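You operate a simulated robot arm through the tools that you are given. There is no shell and no other tool. Be economical: measure what you need, move in short steps, check, and stop when the job is done.

Carry out the task below with a simulated robot arm. There is one attempt and no reset: what you move stays moved.

TASK
Put one of the lamp cartons from the top of the work bench on top of the brown small carton there.

It is judged by the outcome, as a careful person would: the job done as asked, and still so three seconds after it is handed in. It fails if anything else is knocked over, pushed out of place, dropped, spilled or broken.

THE ROBOT
A 7-joint arm with a two-finger parallel gripper, fixed in place. Base frame: the origin is at the foot of the arm, x ahead of it, y to its left, z up; the work surface is at about z = 0. Lengths are in mm, angles in degrees, forces in N, time in s.
With the tool pointing down near the work surface it reaches from about 220 to 580 mm from the base axis. Its first joint turns from -66.0 to 66.0 degrees. Payload 2.5 kg.
Tool frame: the origin (TCP) lies between the finger pads and is the grasp point; the fingertips stand 23 mm ahead of it; z points along the fingers, y is the line along which they close. The gripper opens to 94 mm. The fingers are 38 mm wide and 10 mm thick; the gripper's body (54 by 96 mm) begins 39 mm behind the TCP.
Orientation is that of the tool frame in the base frame, as a unit quaternion [x, y, z, w]. With the fingers straight down and closing along the base's y, the tool's x points along the base's -x, its y along +y and its z along -z.

THE INTERFACE
- The arm moves only by the tool jog_arm. Its argument "increments" is a list that holds one entry, the list of rows, each a list of 7 numbers: the gripper command, from -1 (fully open) to 1 (shut), values between in proportion, then the shift along the tool's x, y, z in mm, then the turn, a rotation vector about the tool's x, y, z in degrees. In form: [[[gripper, dx, dy, dz, ax, ay, az], ...]]. A call has 1 to 8 rows; each row shifts and turns the commanded pose from where the row before left it, along the tool's axes as they then stand. A row lasts 0.2 s, in which the tool goes at most 50 mm and 8.6 degrees; a call with a longer step from one row to the next is refused whole, and so is a gripper value outside its range. A pose out of reach is approached as far as the arm can. The call stops where the force on the tool passes 40 N (or 10 N more than at its start, if that is more) or the arm is blocked; 0.2 s more then pass. The fingers move at their own pace (about 108 mm/s each) and stop on an object; they squeeze with about 42 N. The grip force told is the motor's: it shows also when the fingers shut on nothing. Time passes only in rows, and 0.2 s behind the last, so rows that do not move let the fingers close. It gives the time, the measured TCP pose, the force on the tool (base axes), the opening and the grip force at its end, in the units of the frame above (readings bear some noise).
- Cameras (640 x 400 px; columns grow to the right, rows downward): "scene" is fixed at [132.8, -421.4, 519.7]; the picture's right is [0.66, -0.75, 0.00], its down [-0.51, -0.46, -0.73] and it looks along [0.54, 0.48, -0.69] (base axes); focal length 268 px, centre (320, 200). "wrist" rides on the gripper at [-39, 0, -44] in the tool frame; the picture's right is [0.00, -1.00, 0.00], its down [0.97, 0.00, -0.24] and it looks along [0.24, 0.00, 0.97] (tool axes); focal length 218 px, centre (320, 200).
- snapshot(camera): a new picture of that camera. No time passes.
- locate(camera, pixels): there is no depth. For up to 12 entries [column, row, z] of the newest picture of that camera ("zoom" is the newest enlarged one), the place [x, y] in the base frame at which the ray of that pixel passes the height z, good to about 2 mm, but the place of the scene camera against the robot may be out by one fixed shift of up to 18 mm in any direction. No time passes.
- close_up(camera, box): a new picture of the part [left, top, right, bottom] of that camera's present view, enlarged. No time passes.
- finish_job(): hands the job in; it is judged then, once.

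Work in short steps. Measure before you move; look again where a grasp or a placing could have gone wrong, and mend it. You have 60 turns and 22 pictures in all, the two below and enlarged ones among them. Open the gripper and draw the arm clear of the work before you hand the job in, unless the task says otherwise; then end with one line.

The tools are called as a command line: name --argument value ..., lists and objects as JSON in quotes. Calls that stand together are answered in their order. jog_arm: Moves the arm, as the interface text tells. Its arguments: {"type":"object","properties":{"increments":{"type":"array","items":{"type":"array","items":{"type":"array","items":{"type":"number"}}}}},"required":["increments"]} The other tools are called the same way: snapshot (camera) takes a picture; locate (camera, pixels) gives the place at which the rays of pixels pass given heights; close_up (camera, box) takes an enlarged picture of a part of a camera's view; finish_job () hands the job in.

At the start:

```text
time: 0.0
tool_pos: [255.2, -287.6, 369.7]
orientation: [0.0, 1.0, 0.0, 0.0]
ft_force: [0.4, -0.5, -0.3]
finger_gap: 94.0
grasp_force: 0.1
```

scene: 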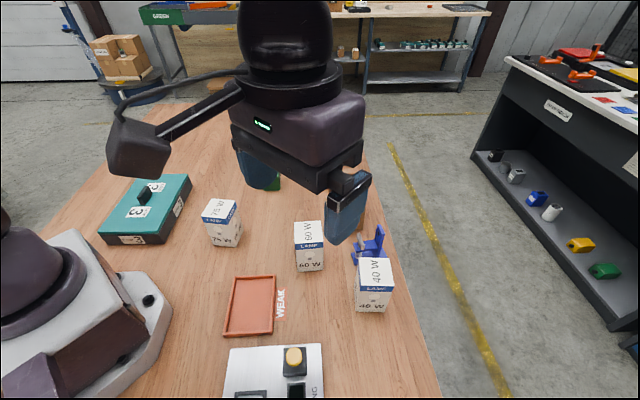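
wrist: 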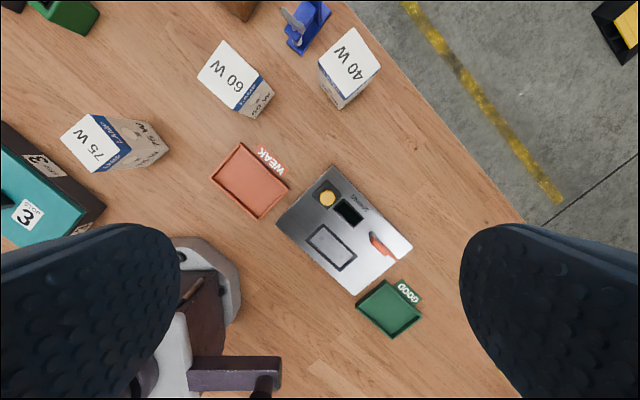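

The brown carton is only partly visible at the wrist view's top edge (240,5), and the gripper hides it in the scene view. I'll move the arm at height to look over that area.

jog_arm --increments '[[[-1, -20, 40, 0, 0, 0, 0], [-1, -20, 40, 0, 0, 0, 0], [-1, -20, 40, 0, 0, 0, 0], [-1, -20, 40, 0, 0, 0, 0]]]'

snapshot --camera "wrist"

snapshot --camera "scene"

```text
time: 1.0
tool_pos: [337.4, -127.4, 367.6]
orientation: [0.0, 1.0, 0.001, 0.001]
ft_force: [0.0, 0.6, 0.4]
finger_gap: 94.0
grasp_force: 0.0
```

```text
19 pictures are left
```

wrist: 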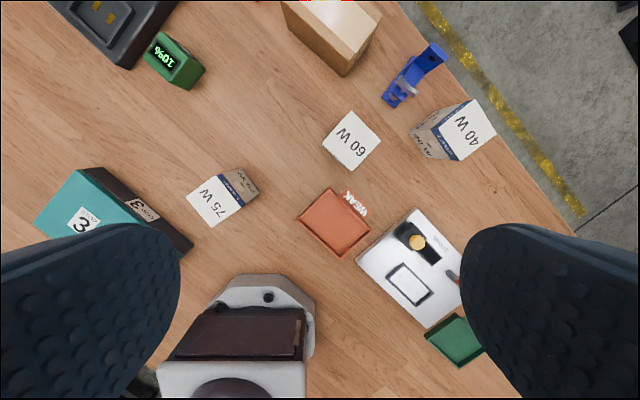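

```text
18 pictures are left
```

scene: 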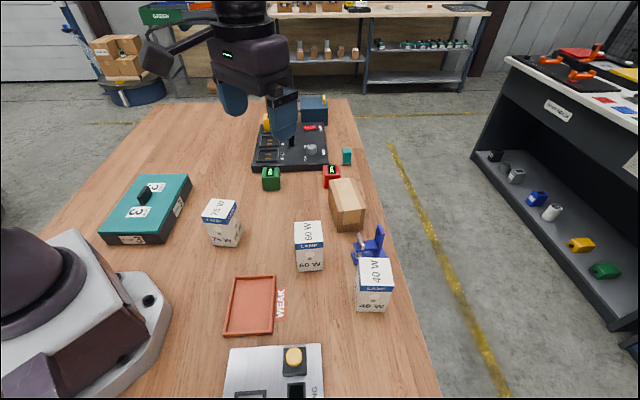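

The brown carton is at scene (347,205), and at the wrist view's top edge (335,30). I'll move forward so the wrist camera sees it whole along with the 60 W and 75 W cartons.

jog_arm --increments '[[[-1, -40, -15, 0, 0, 0, 0], [-1, -40, -15, 0, 0, 0, 0], [-1, 0, 0, 0, 0, 0, 0]]]'

close_up --camera "wrist" --box '[160, 0, 480, 200]'

```text
time: 1.8
tool_pos: [417.5, -158.7, 368.6]
orientation: [0.0, 1.0, 0.0, 0.0]
ft_force: [-0.5, -0.1, 0.3]
finger_gap: 94.0
grasp_force: 0.1
```

```text
2.00 times, centred on (320, 100) of wrist
```

zoom: 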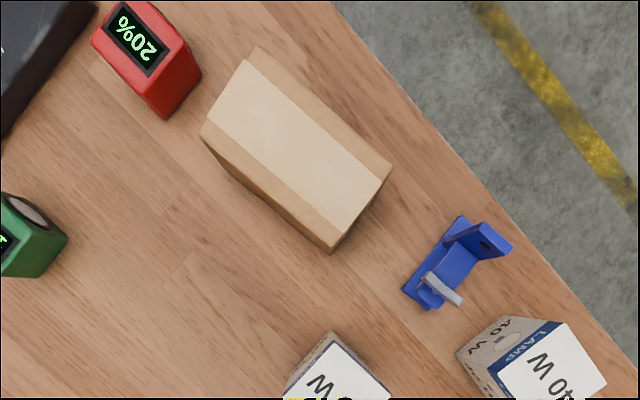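

The brown carton lies at zoom (203–392, 46–253). I'll locate its corners at several heights and look closer at its edges.

close_up --camera "wrist" --box '[250, 15, 370, 135]'

```text
3.33 times, centred on (310, 75) of wrist
```

zoom: 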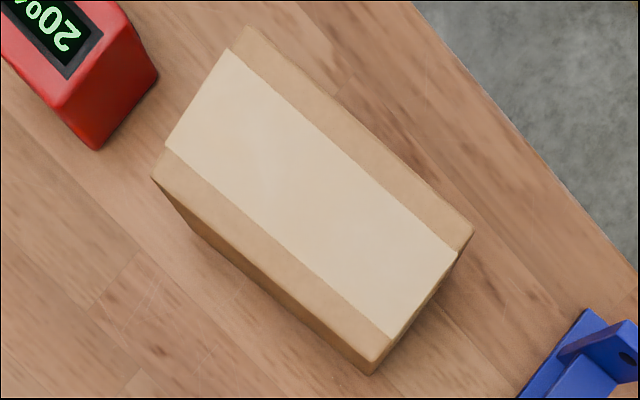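

Top corners of the brown carton appear at zoom (250,25), (474,230), (372,362), (152,178), with the bottom ones near (197,232) and (369,376). I'll locate these to get its height and plan.

locate --camera "zoom" --pixels '[[250, 25, 60], [474, 230, 60], [372, 362, 60], [152, 178, 60], [372, 362, 50], [152, 178, 50], [152, 178, 70], [372, 362, 70], [197, 232, 0], [369, 376, 0], [250, 25, 70], [474, 230, 70]]'

close_up --camera "scene" --box '[190, 150, 430, 320]'

```text
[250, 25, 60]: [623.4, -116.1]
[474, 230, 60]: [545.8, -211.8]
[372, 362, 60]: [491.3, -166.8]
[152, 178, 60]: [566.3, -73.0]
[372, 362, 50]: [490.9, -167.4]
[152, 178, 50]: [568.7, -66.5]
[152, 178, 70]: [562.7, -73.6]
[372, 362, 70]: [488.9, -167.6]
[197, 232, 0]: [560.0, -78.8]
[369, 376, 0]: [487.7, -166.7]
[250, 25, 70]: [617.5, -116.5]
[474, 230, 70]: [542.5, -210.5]
```

```text
2.35 times, centred on (310, 235) of scene
```

zoom: 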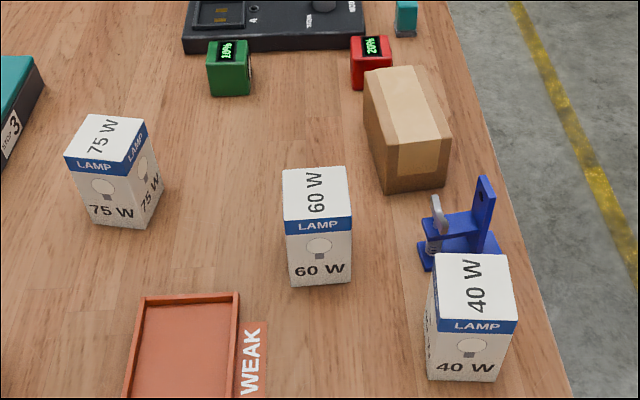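

I'll measure the heights from the scene close-up using vertical edges: the brown carton's (387,148)→(385,193), 60 W (286,222)→(290,286) and 75 W.

locate --camera "zoom" --pixels '[[385, 193, 0], [387, 148, 60], [387, 148, 80], [445, 186, 0], [450, 137, 60], [450, 137, 80], [291, 286, 0], [286, 236, 60], [286, 236, 80], [350, 281, 0], [352, 217, 70], [352, 217, 90]]'

close_up --camera "scene" --box '[290, 200, 400, 280]'

```text
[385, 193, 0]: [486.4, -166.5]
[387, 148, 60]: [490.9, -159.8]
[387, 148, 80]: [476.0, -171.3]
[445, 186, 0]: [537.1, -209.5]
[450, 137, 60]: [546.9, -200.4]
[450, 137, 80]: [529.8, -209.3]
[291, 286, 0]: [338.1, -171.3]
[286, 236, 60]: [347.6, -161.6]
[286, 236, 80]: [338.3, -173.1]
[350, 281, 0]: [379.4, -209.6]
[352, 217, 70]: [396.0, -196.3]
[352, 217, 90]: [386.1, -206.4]
```

```text
5.00 times, centred on (345, 240) of scene
```

zoom: 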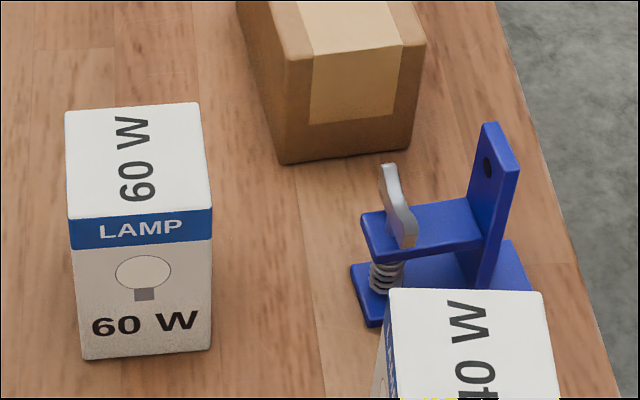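

Refining from this zoom: brown (288,58)/(283,163) and (427,40)/(411,148), 60 W top (68,219),(212,206),(199,101),(65,112), bottom (82,360),(211,349).

locate --camera "zoom" --pixels '[[288, 58, 60], [283, 163, 0], [427, 40, 60], [411, 148, 0], [288, 58, 70], [427, 40, 70], [68, 219, 90], [212, 206, 90], [199, 101, 90], [65, 112, 90], [82, 360, 0], [211, 349, 0]]'

```text
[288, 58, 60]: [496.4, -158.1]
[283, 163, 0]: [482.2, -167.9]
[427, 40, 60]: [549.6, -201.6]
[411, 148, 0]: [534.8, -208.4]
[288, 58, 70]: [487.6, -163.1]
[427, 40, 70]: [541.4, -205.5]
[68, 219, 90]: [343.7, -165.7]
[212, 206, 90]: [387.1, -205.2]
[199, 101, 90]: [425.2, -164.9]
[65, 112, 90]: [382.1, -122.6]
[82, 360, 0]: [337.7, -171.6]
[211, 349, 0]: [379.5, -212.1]
```

Brown carton: about 76 mm tall, top centre about (552,-142), long side at about 52°. The 60 W carton is about 100 mm tall and 57 mm square, centre about (381,-167), edges at about 46°. I'll go above the 60 W, turned 43° about tool z.

jog_arm --increments '[[[-1, 37, -6, 0, 0, 0, 0], [-1, 0, 0, 0, 0, 0, 8.6], [-1, 0, 0, 0, 0, 0, 8.6], [-1, 0, 0, 0, 0, 0, 8.6], [-1, 0, 0, 0, 0, 0, 8.6], [-1, 0, 0, 0, 0, 0, 8.6], [-1, 0, 0, 50, 0, 0, 0], [-1, 0, 0, 40, 0, 0, 0]]]'

snapshot --camera "wrist"

```text
time: 3.6
tool_pos: [379.0, -163.0, 280.7]
orientation: [0.366, 0.931, -0.001, 0.001]
ft_force: [-0.2, -0.9, 0.1]
finger_gap: 94.0
grasp_force: 0.0
```

```text
13 pictures are left
```

wrist: 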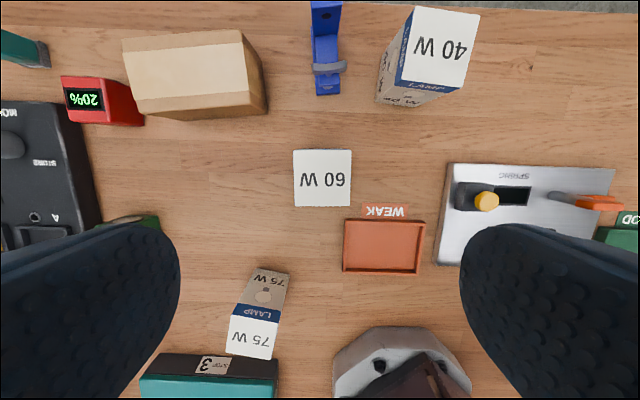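

The 60 W top square is at (293,150),(351,149),(352,206),(295,207), nearly square to the gripper. I'll locate its corners.

locate --camera "wrist" --pixels '[[293, 150, 100], [351, 149, 100], [352, 206, 100], [295, 207, 100], [293, 150, 90], [351, 149, 90], [352, 206, 90], [295, 207, 90], [130, 91, 76], [123, 40, 76], [241, 30, 76], [251, 92, 76]]'

```text
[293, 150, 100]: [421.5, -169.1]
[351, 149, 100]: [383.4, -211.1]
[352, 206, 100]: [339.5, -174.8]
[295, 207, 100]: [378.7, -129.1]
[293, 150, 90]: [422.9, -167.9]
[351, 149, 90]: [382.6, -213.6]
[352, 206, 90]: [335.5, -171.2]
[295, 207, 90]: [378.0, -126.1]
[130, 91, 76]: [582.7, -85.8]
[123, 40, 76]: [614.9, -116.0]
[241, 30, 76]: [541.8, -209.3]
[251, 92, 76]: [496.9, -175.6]
```

60 W centre is (381,-171). I correct by (-7,-5) in tool x/y, then descend to TCP z≈75, leaving the gripper body about 14 mm above the carton.

jog_arm --increments '[[[-1, -6.8, -4.6, 0, 0, 0, -1], [-1, 0, 0, 45, 0, 0, 0], [-1, 0, 0, 45, 0, 0, 0], [-1, 0, 0, 40, 0, 0, 0], [-1, 0, 0, 40, 0, 0, 0], [-1, 0, 0, 35, 0, 0, 0], [-1, 0, 0, 0, 0, 0, 0]]]'

snapshot --camera "scene"

```text
time: 5.2
tool_pos: [378.6, -174.1, 76.0]
orientation: [0.359, 0.933, 0.0, 0.0]
ft_force: [0.5, 0.0, 0.1]
finger_gap: 94.3
grasp_force: 0.1
```

```text
12 pictures are left
```

scene: 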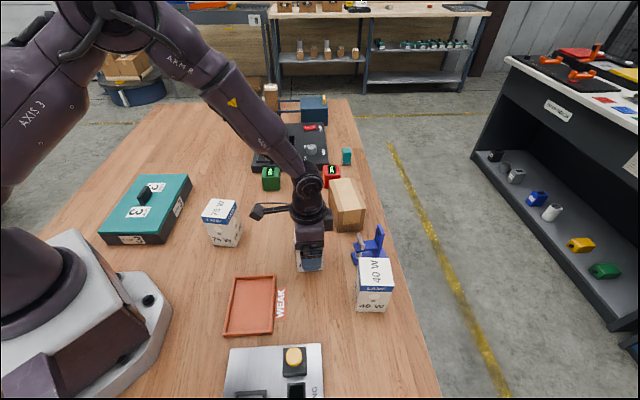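

The fingers straddle the carton with no contact force, so I close and let them grip.

jog_arm --increments '[[[1, 0, 0, 0, 0, 0, 0], [1, 0, 0, 0, 0, 0, 0], [1, 0, 0, 0, 0, 0, 0]]]'

```text
time: 6.0
tool_pos: [379.9, -172.7, 75.2]
orientation: [0.358, 0.934, 0.0, -0.001]
ft_force: [-0.7, -0.1, -0.6]
finger_gap: 57.7
grasp_force: 41.9
```

Gripped at 57.7 mm with 42 N. Lift 130 mm straight up.

jog_arm --increments '[[[1, 0, 0, -20, 0, 0, 0], [1, 0, 0, -35, 0, 0, 0], [1, 0, 0, -40, 0, 0, 0], [1, 0, 0, -35, 0, 0, 0], [1, 0, 0, 0, 0, 0, 0]]]'

snapshot --camera "scene"

snapshot --camera "wrist"

```text
time: 7.2
tool_pos: [380.2, -171.3, 206.4]
orientation: [0.358, 0.934, 0.0, 0.0]
ft_force: [-0.1, -0.4, -0.6]
finger_gap: 57.6
grasp_force: 41.9
```

```text
11 pictures are left
```

scene: 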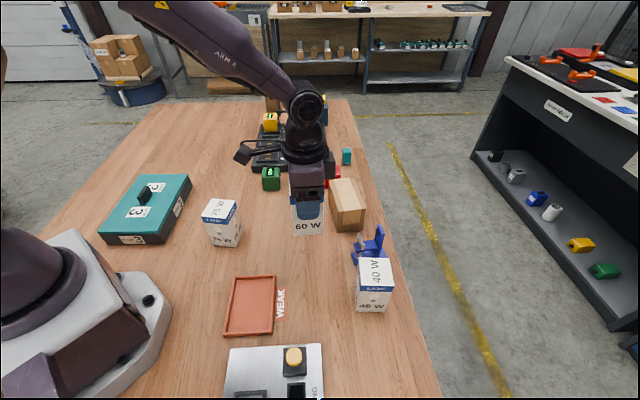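

```text
10 pictures are left
```

wrist: 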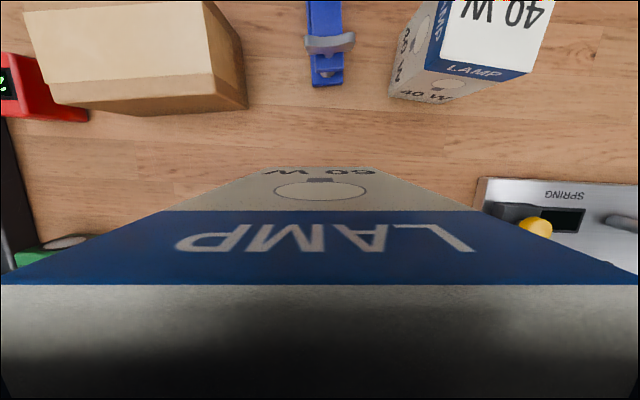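

The carton is held firmly and clear. I'll re-measure the brown carton's top corners at (211,74), (50,103), (204,2), (24,11) from here.

locate --camera "wrist" --pixels '[[211, 74, 76], [50, 103, 76], [204, 2, 76], [24, 11, 76]]'

```text
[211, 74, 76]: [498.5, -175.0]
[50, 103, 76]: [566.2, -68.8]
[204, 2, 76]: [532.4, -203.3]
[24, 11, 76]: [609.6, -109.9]
```

Brown top centre is confirmed at (552,-140). I carry the carton over at the present height (about 55 mm clearance) to about (549,-141), then turn by -4° to match the brown carton.

jog_arm --increments '[[[1, -21, 27.1, 0, 0, 0, 0], [1, -21, 27.1, 0, 0, 0, 0], [1, -21, 27.1, 0, 0, 0, 0], [1, -21, 27.1, 0, 0, 0, 0], [1, -21, 27.1, 0, 0, 0, 0], [1, 0, 0, 0, 0, 0, -4], [1, 0, 0, 0, 0, 0, 0]]]'

close_up --camera "scene" --box '[250, 110, 430, 250]'

```text
time: 8.8
tool_pos: [550.9, -140.8, 205.2]
orientation: [0.326, 0.945, 0.0, -0.001]
ft_force: [1.0, 0.4, -1.2]
finger_gap: 57.6
grasp_force: 42.0
```

```text
2.86 times, centred on (340, 180) of scene
```

zoom: 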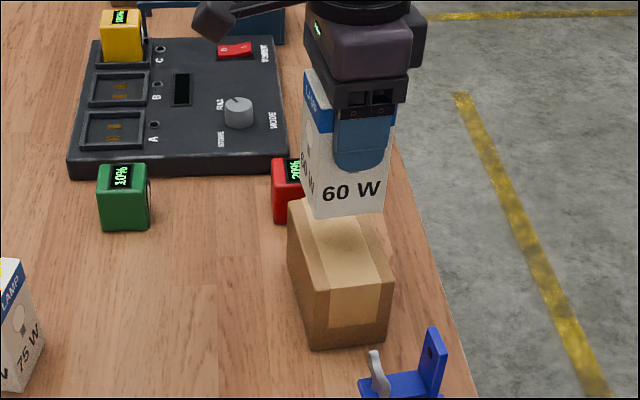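

Position is reached, (551,-141), and aligned above the brown carton. I descend to about z 156.

jog_arm --increments '[[[1, 0, 0, 25, 0, 0, 0], [1, 0, 0, 15, 0, 0, 0], [1, 0, 0, 9, 0, 0, 0], [1, 0, 0, 0, 0, 0, 0]]]'

close_up --camera "scene" --box '[280, 140, 410, 240]'

```text
time: 9.8
tool_pos: [548.6, -140.3, 155.4]
orientation: [0.325, 0.946, -0.001, 0.0]
ft_force: [-4.6, 1.4, 11.2]
finger_gap: 57.5
grasp_force: 42.3
```

```text
4.00 times, centred on (345, 190) of scene
```

zoom: 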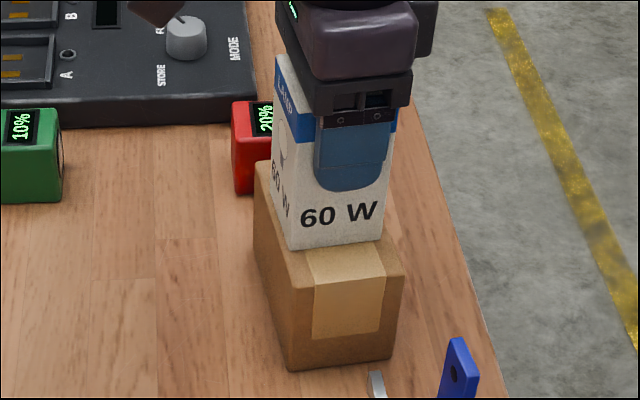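

Contact: 11 N up, and the carton sits on the brown one, well inside the edges. I back off 0.5 mm, open gently in stages, and wait.

jog_arm --increments '[[[1, 0, 0, -0.5, 0, 0, 0], [0, 0, 0, 0, 0, 0, 0], [-0.4, 0, 0, 0, 0, 0, 0], [-0.8, 0, 0, 0, 0, 0, 0], [-0.8, 0, 0, 0, 0, 0, 0]]]'

close_up --camera "scene" --box '[280, 140, 410, 240]'

```text
time: 11.0
tool_pos: [548.7, -141.1, 155.7]
orientation: [0.326, 0.946, 0.0, 0.0]
ft_force: [1.0, 0.5, 0.2]
finger_gap: 84.5
grasp_force: 0.0
```

```text
4.00 times, centred on (345, 190) of scene
```

zoom: 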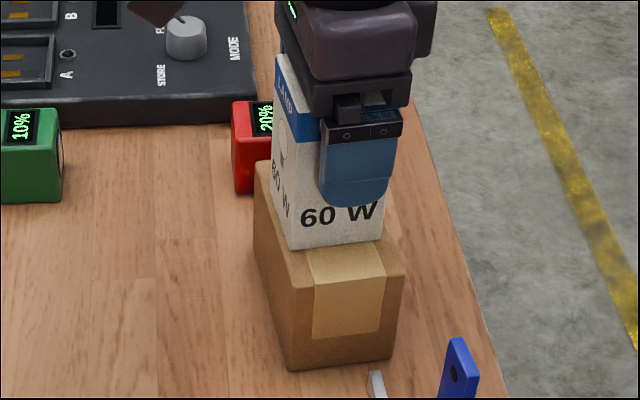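

Released, and it stands steadily. Raise straight up in small steps and check for drift.

jog_arm --increments '[[[-0.8, 0, 0, -15, 0, 0, 0], [-0.8, 0, 0, -20, 0, 0, 0], [-0.8, 0, 0, 0, 0, 0, 0]]]'

```text
time: 11.8
tool_pos: [548.2, -141.6, 189.8]
orientation: [0.325, 0.946, -0.001, 0.0]
ft_force: [0.9, 0.1, -0.3]
finger_gap: 84.7
grasp_force: 0.1
```

No drift and no force. I continue up.

jog_arm --increments '[[[-0.8, 0, 0, -15, 0, 0, 0], [-0.8, 0, 0, -15, 0, 0, 0], [-0.8, 0, 0, -15, 0, 0, 0], [-0.8, 0, 0, 0, 0, 0, 0]]]'

```text
time: 12.8
tool_pos: [547.9, -140.0, 235.7]
orientation: [0.326, 0.945, 0.0, 0.0]
ft_force: [-0.1, 0.2, -0.8]
finger_gap: 84.6
grasp_force: 0.1
```

The fingertips (z≈213) are above the carton top (≈181). I rise a little more and retreat toward the base.

jog_arm --increments '[[[-1, 0, 0, -20, 0, 0, 0], [-1, 0, 0, -15, 0, 0, 0], [-1, 39, -11, 0, 0, 0, 0], [-1, 39, -11, 0, 0, 0, 0], [-1, 39, -11, 0, 0, 0, 0], [-1, 39, -11, 0, 0, 0, 0], [-1, 0, 0, 0, 0, 0, 0]]]'

snapshot --camera "scene"

```text
time: 14.4
tool_pos: [397.2, -80.2, 271.3]
orientation: [0.325, 0.946, -0.001, 0.001]
ft_force: [-0.7, 0.6, 0.2]
finger_gap: 94.0
grasp_force: 0.0
```

```text
6 pictures are left
```

scene: 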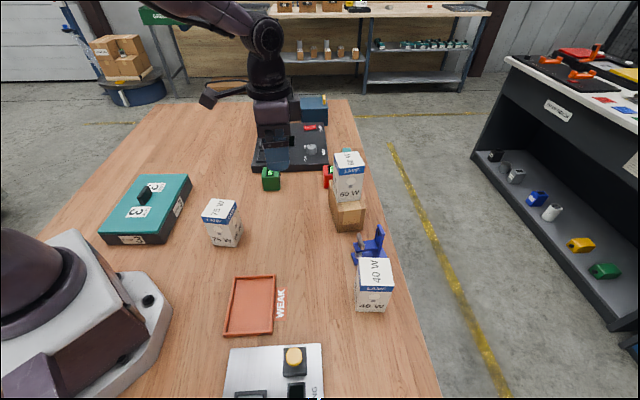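

The 60 W carton stands on the brown carton at scene (348,180), everything else is in its place, and the arm is clear. I hand it in.

finish_job

```text
The job is handed in.
```

The 60 W lamp carton is standing on top of the small brown carton; nothing else looked disturbed in the final picture, and the arm is clear with the gripper open.
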